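You operate a simulated robot arm through the tools that you are given. There is no shell and no other tool. Be economical: measure what you need, move in short steps, check, and stop when the job is done.

Carry out the task below with a simulated robot arm. There is one attempt and no reset: what you move stays moved.

TASK
Stack the small carton marked "plugs" from the top track by the rolls on top of the small carton marked "straps".
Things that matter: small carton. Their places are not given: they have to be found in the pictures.

It is judged by the outcome, as a careful person would: the job done as asked, and still so three seconds after it is handed in. It fails if anything else is knocked over, pushed out of place, dropped, spilled or broken.

THE ROBOT
A 6-joint arm with a two-finger parallel gripper, fixed in place. Base frame: the origin is at the foot of the arm, x ahead of it, y to its left, z up; the work surface is at about z = 0. Lengths are in mm, angles in rad, forces in N, time in s.
With the tool pointing down near the work surface it reaches from about 140 to 580 mm from the base axis. Its first joint turns from -1.152 to 1.152 rad. Payload 2.1 kg.
Tool frame: the origin (TCP) lies between the finger pads and is the grasp point; the fingertips stand 30 mm ahead of it; z points along the fingers, y is the line along which they close. The gripper opens to 94 mm. The fingers are 28 mm wide and 10 mm thick; the gripper's body (50 by 96 mm) begins 55 mm behind the TCP.
Orientation is told as [roll, pitch, yaw] about the base's x, y, z axes, in that order, counted from this pose: with the fingers straight down and closing along the base's y, the tool's x points along the base's -x, its y along +y and its z along -z.

THE INTERFACE
- The arm moves only by the tool send_rows. Its argument "deltas" is a list of rows, each a list of 7 numbers: the turn, a rotation vector about the tool's x, y, z in units of 4 degrees (1.0 is 4 degrees), then the shift along the tool's x, y, z in units of 50 mm (1.0 is 50 mm), then the finger opening in mm, from 0 to 94. In form: [[wx, wy, wz, x, y, z, fingers], ...]. A call has 1 to 8 rows; each row shifts and turns the commanded pose from where the row before left it, along the tool's axes as they then stand. A call with a number of a shift or a turn outside -1 to 1 is refused whole. A row lasts 0.2 s, in which the tool goes at most 50 mm and 0.15 rad; a call with a longer step from one row to the next is refused whole, and so is a gripper value outside its range. A pose out of reach is approached as far as the arm can. The call stops where the force on the tool passes 40 N (or 10 N more than at its start, if that is more) or the arm is blocked; 0.2 s more then pass. The fingers move at their own pace (about 72 mm/s each) and stop on an object; they squeeze with about 28 N. The grip force told is the motor's: it shows also when the fingers shut on nothing. Time passes only in rows, and 0.2 s behind the last, so rows that do not move let the fingers close. It gives the time, the measured TCP pose, the force on the tool (base axes), the opening and the grip force at its end, in the units of the frame above (readings bear some noise).
- Cameras (640 x 400 px; columns grow to the right, rows downward): "scene" is fixed at [42.2, -367.3, 477.1]; the picture's right is [0.88, -0.48, 0.00], its down [-0.30, -0.56, -0.77] and it looks along [0.37, 0.68, -0.64] (base axes); focal length 301 px, centre (320, 200). "wrist" rides on the gripper at [-37, 0, -58] in the tool frame; the picture's right is [0.00, -1.00, 0.00], its down [0.97, 0.00, -0.24] and it looks along [0.24, 0.00, 0.97] (tool axes); focal length 218 px, centre (320, 200).
- grab_frame(camera): a new picture of that camera. No time passes.
- measure_at(camera, pixels): for up to 12 pixels [column, row] of the newest picture of that camera ("zoom" is the newest enlarged one), the place [x, y, z] in the base frame of the surface seen there, good to about 2 mm. No time passes.
- close_up(camera, box): a new picture of the part [left, top, right, bottom] of that camera's present view, enlarged. No time passes.
- close_job(): hands the job in; it is judged then, once.

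Work in short steps. Measure before you move; look again where a grasp or a placing could have gone wrong, and mend it. You have 60 turns and 30 pictures in all, the two below and enlarged ones among them. Open the gripper and draw the arm clear of the work before you hand the job in, unless the task says otherwise; then end with one line.

The tools are called as name(argument=value, ...) on one line, values as JSON. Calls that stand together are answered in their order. send_rows: Moves the arm, as the interface text tells. Its arguments: {"type":"object","properties":{"deltas":{"type":"array","items":{"type":"array","items":{"type":"number"}}}},"required":["deltas"]} The other tools are called the same way: grab_frame (camera) takes a picture; measure_at (camera, pixels) gives the place of the surface under pixels of a picture; close_up (camera, box) takes an enlarged picture of a part of a camera's view; close_job () hands the job in.

At the start:

```text
clock: 0.0
ee_pos: [238.1, 98.8, 267.6]
ee_rot: [0.001, 0.0, 0.001]
wrist_force: [-0.2, 0.2, -0.1]
width: 93.8
grip_force: 0.1
```

scene: 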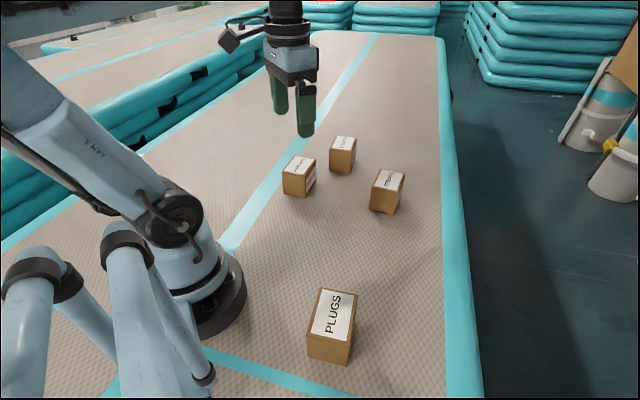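
wrist: 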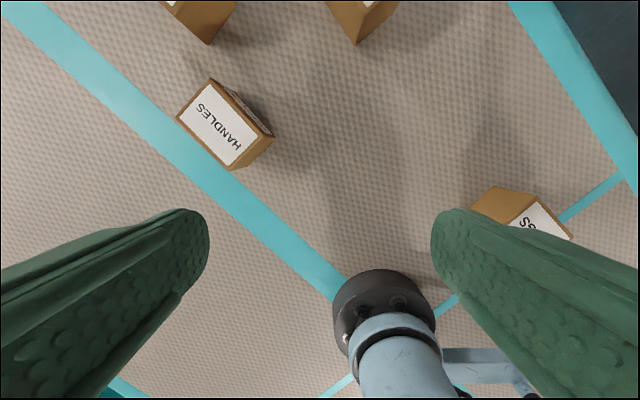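

The scene shows four cartons; I enlarge the three far ones and the near one to read the labels.

close_up(camera="scene", box=[270, 125, 420, 220])

close_up(camera="scene", box=[270, 275, 400, 375])

```text
4.21 times, centred on (345, 172) of scene
```

zoom: 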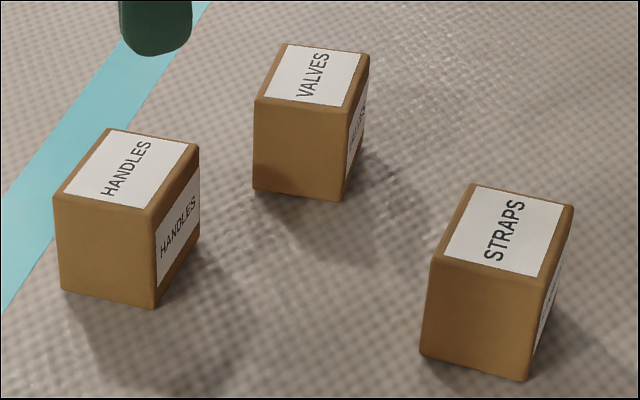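

```text
4.00 times, centred on (335, 325) of scene
```

zoom: 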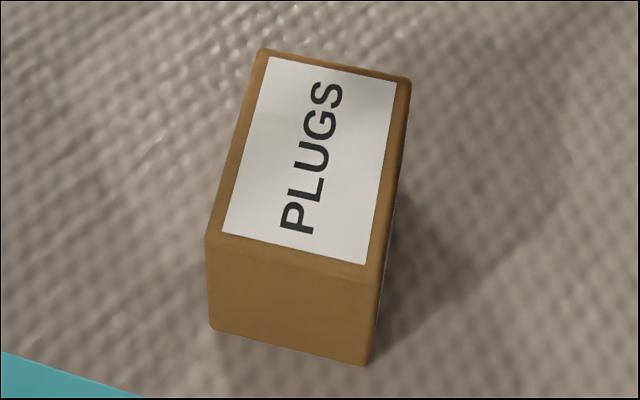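

PLUGS is the near carton (scene ~(333,315)), STRAPS the right one (~(388,180)). I measure their top corners and feet.

measure_at(camera="zoom", pixels=[[268, 58], [402, 84], [368, 270], [215, 234], [222, 322], [358, 355], [310, 160], [180, 330], [290, 300]])

measure_at(camera="scene", pixels=[[381.8, 170], [403.6, 174.8], [397.8, 189.5], [372.8, 184], [388, 180], [371, 207], [392, 212], [380, 225], [342, 142], [300, 163]])

```text
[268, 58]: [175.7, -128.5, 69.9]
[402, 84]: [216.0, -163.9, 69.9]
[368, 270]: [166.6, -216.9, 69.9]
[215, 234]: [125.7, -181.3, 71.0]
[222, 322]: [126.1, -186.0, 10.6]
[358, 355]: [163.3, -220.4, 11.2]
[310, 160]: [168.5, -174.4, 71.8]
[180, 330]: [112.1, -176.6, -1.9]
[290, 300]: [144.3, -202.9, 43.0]
```

```text
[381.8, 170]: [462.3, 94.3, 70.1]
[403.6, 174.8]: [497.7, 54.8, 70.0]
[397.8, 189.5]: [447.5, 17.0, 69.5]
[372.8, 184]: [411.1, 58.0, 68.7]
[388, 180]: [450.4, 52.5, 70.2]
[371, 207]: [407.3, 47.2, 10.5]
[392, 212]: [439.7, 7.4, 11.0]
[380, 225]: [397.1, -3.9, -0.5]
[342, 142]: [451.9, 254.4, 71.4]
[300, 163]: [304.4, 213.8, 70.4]
```

PLUGS: centre ≈(171,-173), top z 70, about 57×77, long axis at ~47.5°. STRAPS: centre ≈(454.5,56), long axis ~38.5°. I'll grip across the short side, so first turn yaw to +47.5° in place.

send_rows(deltas=[[0, 0, -1, 0, 0, 0, 94], [0, 0, -1, 0, 0, 0, 94], [0, 0, -1, 0, 0, 0, 94], [0, 0, -1, 0, 0, 0, 94], [0, 0, -1, 0, 0, 0, 94], [0, 0, -1, 0, 0, 0, 94], [0, 0, -1, 0, 0, 0, 94], [0, 0, -1, 0, 0, 0, 94]])

send_rows(deltas=[[0, 0, -1, 0, 0, 0, 94], [0, 0, -1, 0, 0, 0, 94], [0, 0, -1, 0, 0, 0, 94], [0, 0, -0.875, 0, 0, 0, 94]])

```text
clock: 1.8
ee_pos: [239.5, 98.5, 265.9]
ee_rot: [0.0, 0.001, 0.561]
wrist_force: [0.7, -0.7, 0.0]
width: 94.0
grip_force: 0.0
```

```text
clock: 2.8
ee_pos: [239.3, 100.9, 266.3]
ee_rot: [0.002, 0.0, 0.829]
wrist_force: [0.0, 0.5, -0.2]
width: 94.2
grip_force: 0.2
```

Yaw is 0.829 as wanted; now I translate over PLUGS at the same height.

send_rows(deltas=[[0, 0, 0, 0.818, -0.447, 0, 94], [0, 0, 0, 0.818, -0.447, 0, 94], [0, 0, 0, 0.818, -0.447, 0, 94], [0, 0, 0, 0.818, -0.447, 0, 94], [0, 0, 0, 0.818, -0.447, 0, 94], [0, 0, 0, 0.818, -0.447, 0, 94], [0, 0, 0, 0, 0, 0, 94]])

grab_frame(camera="wrist")

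```text
clock: 4.4
ee_pos: [172.1, -173.8, 264.8]
ee_rot: [0.0, -0.001, 0.832]
wrist_force: [0.0, 0.4, 1.9]
width: 94.3
grip_force: 0.0
```

```text
25 pictures are left
```

wrist: 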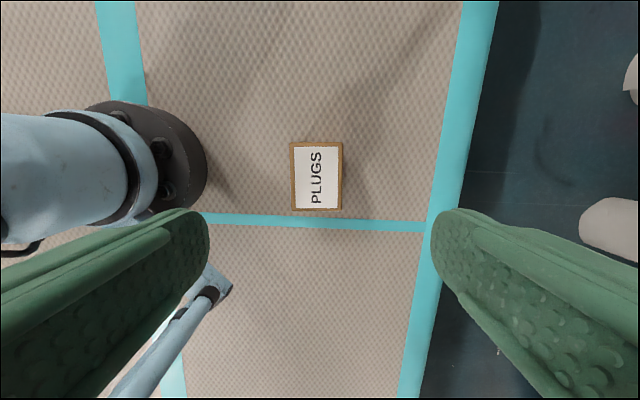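

The carton is aligned and roughly centred (~(316,177)); I measure its top edges in this view.

measure_at(camera="wrist", pixels=[[292, 144], [339, 144], [339, 208], [295, 208], [316, 177], [292, 176], [341, 176], [316, 144], [316, 209]])

close_up(camera="wrist", box=[268, 127, 364, 227])

```text
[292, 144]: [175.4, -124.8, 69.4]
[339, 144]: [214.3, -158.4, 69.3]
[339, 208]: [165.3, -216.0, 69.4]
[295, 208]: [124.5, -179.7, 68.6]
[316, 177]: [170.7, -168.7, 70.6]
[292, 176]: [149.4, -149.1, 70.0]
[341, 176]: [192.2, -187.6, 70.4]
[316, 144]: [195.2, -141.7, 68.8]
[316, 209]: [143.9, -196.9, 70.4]
```

```text
4.00 times, centred on (316, 177) of wrist
```

zoom: 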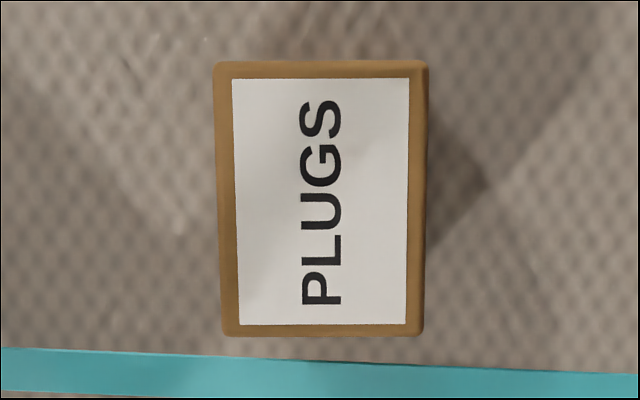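

Edges are square to the fingers and the carton sits ~3.5 mm toward tool +y. I correct, and descend to TCP z≈42 with open fingers.

send_rows(deltas=[[0, 0, 0, -0.02, 0.07, 0.4, 94], [0, 0, 0, 0, 0, 0.8, 94], [0, 0, 0, 0, 0, 0.8, 94], [0, 0, 0, 0, 0, 0.8, 94], [0, 0, 0, 0, 0, 0.8, 94], [0, 0, 0, 0, 0, 0.5, 94], [0, 0, 0, 0, 0, 0.36, 94], [0, 0, 0, 0, 0, 0, 94]])

grab_frame(camera="wrist")

```text
clock: 6.2
ee_pos: [170.8, -169.0, 42.8]
ee_rot: [0.001, -0.001, 0.829]
wrist_force: [0.5, 0.1, -0.4]
width: 94.0
grip_force: 0.1
```

```text
23 pictures are left
```

wrist: 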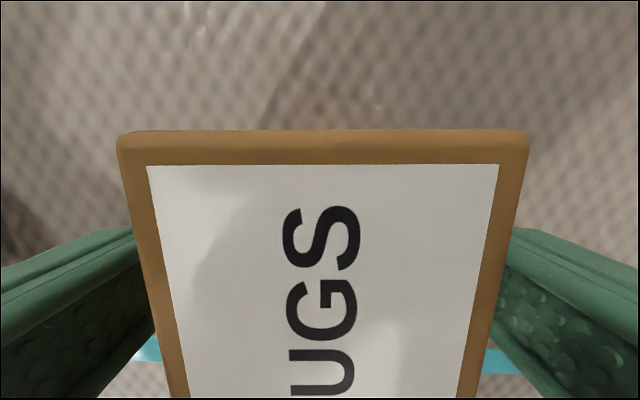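

The fingers straddle the carton evenly (left edge ~140, right ~508). Closing now.

send_rows(deltas=[[0, 0, 0, 0, 0, 0, 50], [0, 0, 0, 0, 0, 0, 50], [0, 0, 0, 0, 0, 0, 50], [0, 0, 0, 0, 0, 0, 50]])

```text
clock: 7.2
ee_pos: [170.5, -167.9, 43.8]
ee_rot: [-0.002, -0.002, 0.829]
wrist_force: [-0.3, -0.7, -0.2]
width: 66.3
grip_force: 27.8
```

Gripped (opening 66, 28 N). Lift slowly by ~170 mm and look.

send_rows(deltas=[[0, 0, 0, 0, 0, -0.2, 40], [0, 0, 0, 0, 0, -0.4, 40], [0, 0, 0, 0, 0, -0.6, 40], [0, 0, 0, 0, 0, -0.7, 40], [0, 0, 0, 0, 0, -0.7, 40], [0, 0, 0, 0, 0, -0.6, 40], [0, 0, 0, 0, 0, -0.2, 40], [0, 0, 0, 0, 0, 0, 40]])

grab_frame(camera="scene")

grab_frame(camera="wrist")

```text
clock: 9.0
ee_pos: [171.2, -167.2, 212.6]
ee_rot: [0.0, -0.002, 0.828]
wrist_force: [-0.6, -0.2, -2.6]
width: 66.0
grip_force: 28.2
```

```text
22 pictures are left
```

scene: 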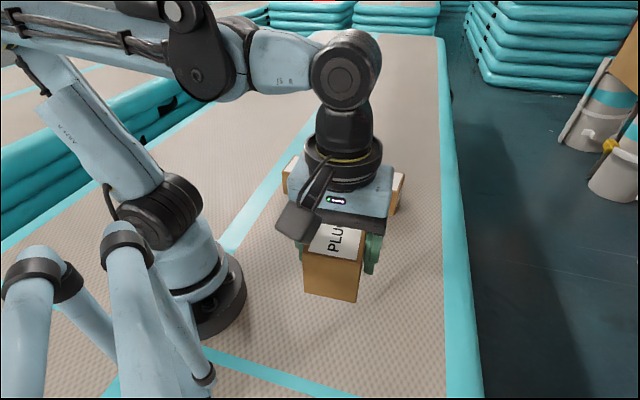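

```text
21 pictures are left
```

wrist: 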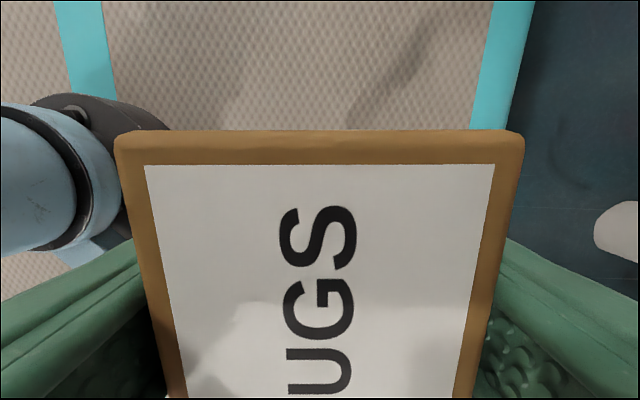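

The carton is held level. I turn to STRAPS' yaw (~38.5°) and move to a standoff 90 mm short of it, so the wrist camera can see STRAPS ahead.

send_rows(deltas=[[0, 0, 0.75, 0, 0, 0, 40], [0, 0, 0.75, 0, 0, 0, 40], [0, 0, 0.75, 0, 0, 0, 40]])

send_rows(deltas=[[0, 0, 0, -0.4, 0, 0, 40], [0, 0, 0, -0.8, 0, 0, 40], [0, 0, 0, -0.9, -0.03, 0, 40], [0, 0, 0, -0.9, 0, 0, 40], [0, 0, 0, -0.9, 0, 0, 40], [0, 0, 0, -0.9, 0, 0, 40], [0, 0, 0, -0.61, 0, 0, 40], [0, 0, 0, 0, 0, 0, 40]])

grab_frame(camera="wrist")

grab_frame(camera="scene")

```text
clock: 9.8
ee_pos: [171.3, -169.1, 212.4]
ee_rot: [0.001, 0.0, 0.671]
wrist_force: [-0.1, 0.5, -2.7]
width: 66.1
grip_force: 28.0
```

```text
clock: 11.6
ee_pos: [384.9, 0.2, 212.9]
ee_rot: [-0.001, 0.0, 0.673]
wrist_force: [-0.2, 0.3, -2.7]
width: 66.3
grip_force: 27.7
```

```text
20 pictures are left
```

wrist: 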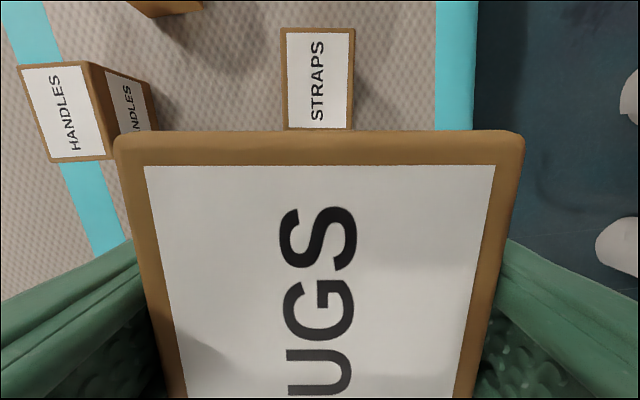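

```text
19 pictures are left
```

scene: 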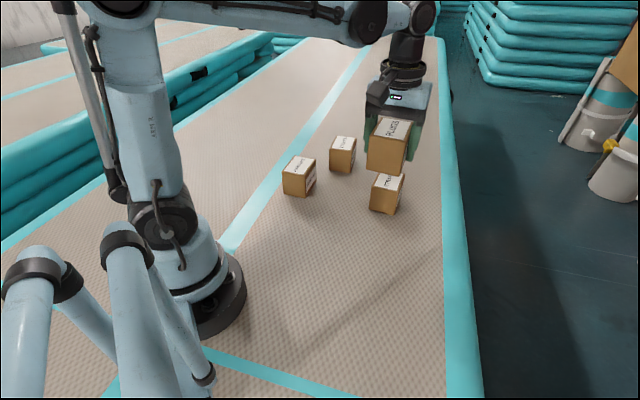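

STRAPS shows at wrist (318,78), nearly square to the held carton. I measure its top and the held carton's top edge.

measure_at(camera="wrist", pixels=[[284, 31], [352, 31], [350, 126], [287, 126], [318, 78], [283, 78], [353, 78], [318, 30], [135, 142], [505, 142], [130, 190], [505, 190]])

close_up(camera="wrist", box=[248, 0, 392, 140])

measure_at(camera="scene", pixels=[[380, 118], [409, 121], [404, 146], [373, 139], [370, 164], [402, 173]])

close_up(camera="scene", box=[340, 100, 440, 220])

```text
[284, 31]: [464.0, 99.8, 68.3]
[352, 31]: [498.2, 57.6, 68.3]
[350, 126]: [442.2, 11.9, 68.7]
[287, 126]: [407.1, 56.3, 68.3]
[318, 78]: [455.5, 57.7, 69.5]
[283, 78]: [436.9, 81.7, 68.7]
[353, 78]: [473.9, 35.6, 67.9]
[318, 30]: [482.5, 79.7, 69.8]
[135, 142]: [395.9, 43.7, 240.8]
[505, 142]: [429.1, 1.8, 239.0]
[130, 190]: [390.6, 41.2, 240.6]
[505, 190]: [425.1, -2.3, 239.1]
```

```text
2.86 times, centred on (320, 70) of wrist
```

zoom: 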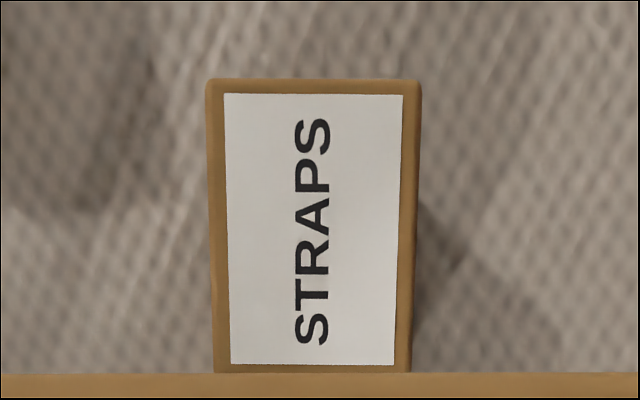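

```text
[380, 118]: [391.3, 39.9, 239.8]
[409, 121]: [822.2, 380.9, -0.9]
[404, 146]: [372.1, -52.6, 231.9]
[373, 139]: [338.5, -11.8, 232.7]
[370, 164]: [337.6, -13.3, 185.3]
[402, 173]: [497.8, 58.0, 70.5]
```

```text
3.33 times, centred on (390, 160) of scene
```

zoom: 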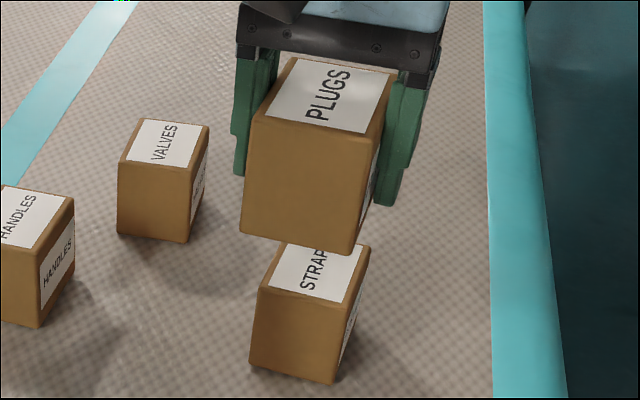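

Everything agrees: STRAPS centre ≈(454.5,57) at 38.6°, held carton at 38.4°, its centre ~2 mm behind the TCP. I move over STRAPS and come down to ~17 mm above contact (TCP z 130).

send_rows(deltas=[[0, 0, 0, -0.4, 0, 0, 40], [0, 0, 0, -0.6, 0.024, 0, 40], [0, 0, 0, -0.54, 0, 0, 40], [0, 0, 0, -0.3, 0, 0, 40], [0, 0, 0, 0, 0, 0.4, 40], [0, 0, 0, 0, 0, 0.7, 40], [0, 0, 0, 0, 0, 0.56, 40], [0, 0, 0, 0, 0, 0, 40]])

close_up(camera="scene", box=[340, 100, 440, 220])

```text
clock: 13.4
ee_pos: [454.7, 56.9, 130.8]
ee_rot: [0.0, -0.001, 0.672]
wrist_force: [-0.6, 0.6, -3.2]
width: 66.1
grip_force: 28.2
```

```text
3.33 times, centred on (390, 160) of scene
```

zoom: 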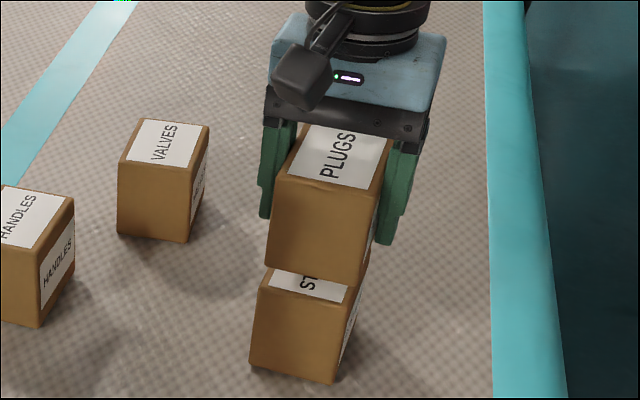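

Looks well-aligned; I compare the front-face positions of both cartons before lowering.

measure_at(camera="zoom", pixels=[[275, 225], [318, 235], [360, 245], [272, 255], [352, 276], [262, 320], [298, 332], [336, 340], [256, 360], [330, 376]])

```text
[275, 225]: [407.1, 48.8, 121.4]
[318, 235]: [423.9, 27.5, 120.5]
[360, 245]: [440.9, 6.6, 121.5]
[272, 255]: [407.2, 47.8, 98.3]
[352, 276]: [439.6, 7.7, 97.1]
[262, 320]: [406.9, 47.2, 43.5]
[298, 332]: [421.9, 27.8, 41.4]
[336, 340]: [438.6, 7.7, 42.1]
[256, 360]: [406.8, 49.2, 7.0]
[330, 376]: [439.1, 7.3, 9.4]
```

Front faces coincide within ~1 mm. Lowering gently to near contact.

send_rows(deltas=[[0, 0, 0, 0, 0, 0.12, 40], [0, 0, 0, 0, 0, 0.1, 40], [0, 0, 0, 0, 0, 0.06, 40], [0, 0, 0, 0, 0, 0.03, 40], [0, 0, 0, 0, 0, 0, 40]])

```text
clock: 14.6
ee_pos: [455.3, 57.0, 115.4]
ee_rot: [-0.001, 0.001, 0.671]
wrist_force: [0.2, -0.3, -2.8]
width: 66.4
grip_force: 28.4
```

send_rows(deltas=[[0, 0, 0, 0, 0, 0.02, 40], [0, 0, 0, 0, 0, 0, 40]])

```text
clock: 15.2
ee_pos: [454.6, 56.8, 114.3]
ee_rot: [-0.001, 0.0, 0.672]
wrist_force: [-0.2, -0.2, -2.7]
width: 66.3
grip_force: 27.8
```

Still carrying the full weight (-2.7 N); another millimetre or so down.

send_rows(deltas=[[0, 0, 0, 0, 0, 0.02, 40], [0, 0, 0, 0, 0, 0, 40]])

send_rows(deltas=[[0, 0, 0, 0, 0, 0.015, 40], [0, 0, 0, 0, 0, 0, 40]])

```text
clock: 15.8
ee_pos: [454.7, 57.7, 113.1]
ee_rot: [0.001, 0.0, 0.673]
wrist_force: [-0.5, 0.1, 16.0]
width: 66.4
grip_force: 27.7
```

```text
clock: 16.4
ee_pos: [455.1, 56.1, 113.0]
ee_rot: [-0.002, -0.002, 0.672]
wrist_force: [-1.3, -0.5, 29.2]
width: 66.3
grip_force: 27.7
```

Contact made (29 N down). I ease up about 1 mm, then open the fingers slowly.

send_rows(deltas=[[0, 0, 0, 0, 0, -0.02, 40], [0, 0, 0, 0, 0, 0, 40]])

send_rows(deltas=[[0, 0, 0, 0, 0, 0, 68], [0, 0, 0, 0, 0, 0, 71], [0, 0, 0, 0, 0, 0, 76], [0, 0, 0, 0, 0, 0, 84], [0, 0, 0, 0, 0, 0, 94], [0, 0, 0, 0, 0, 0, 94]])

close_up(camera="scene", box=[340, 100, 440, 220])

```text
clock: 17.0
ee_pos: [454.7, 56.4, 112.8]
ee_rot: [-0.001, -0.001, 0.672]
wrist_force: [0.7, 0.2, -2.2]
width: 66.0
grip_force: 27.5
```

```text
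clock: 18.4
ee_pos: [454.6, 57.0, 112.9]
ee_rot: [-0.002, 0.0, 0.672]
wrist_force: [0.2, -0.2, 0.6]
width: 94.2
grip_force: 0.1
```

```text
3.33 times, centred on (390, 160) of scene
```

zoom: 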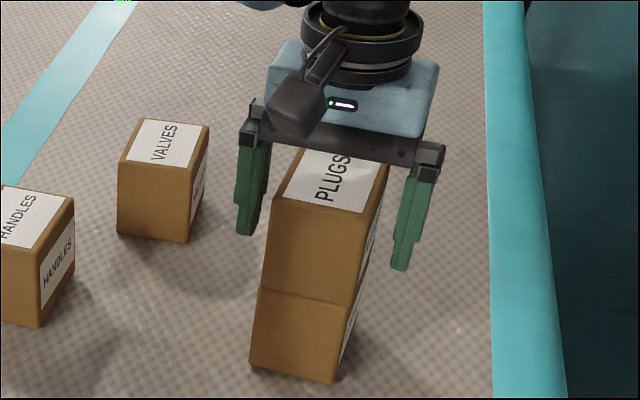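

The carton rests squarely on STRAPS and the fingers are clear of it on both sides. I raise the arm straight up.

send_rows(deltas=[[0, 0, 0, 0, 0, -0.2, 94], [0, 0, 0, 0, 0, -0.5, 94], [0, 0, 0, 0, 0, -0.7, 94], [0, 0, 0, 0, 0, -0.7, 94], [0, 0, 0, 0, 0, -0.6, 94], [0, 0, 0, 0, 0, 0, 94]])

send_rows(deltas=[[0, 0, 0, 0.6, 0, 0, 94], [0, 0, 0, 0.9, 0, 0, 94], [0, 0, 0, 0.9, 0, 0, 94], [0, 0, 0, 0.6, 0, 0, 94], [0, 0, 0, 0, 0, 0, 94], [0, 0, 0, 0, 0, 0, 94]])

grab_frame(camera="scene")

```text
clock: 19.8
ee_pos: [454.7, 57.0, 250.0]
ee_rot: [0.0, 0.0, 0.673]
wrist_force: [0.0, 0.2, -0.3]
width: 94.2
grip_force: 0.0
```

```text
clock: 21.2
ee_pos: [337.9, -35.7, 247.7]
ee_rot: [0.001, 0.0, 0.673]
wrist_force: [0.0, -0.1, -0.4]
width: 93.9
grip_force: 0.1
```

```text
14 pictures are left
```

scene: 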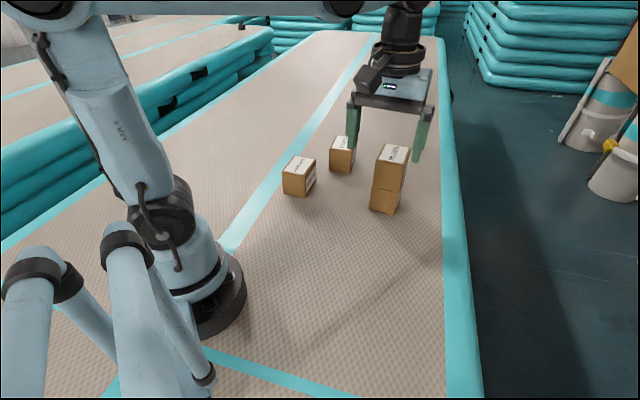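

The stack stands straight at (388,180), the other cartons are where they were, and the arm is clear with the gripper open. Handing in.

close_job()

```text
The job is handed in.
```

The "plugs" carton is stacked squarely on the "straps" carton; the other two cartons were not touched, and the job is handed in with the gripper open and the arm clear.
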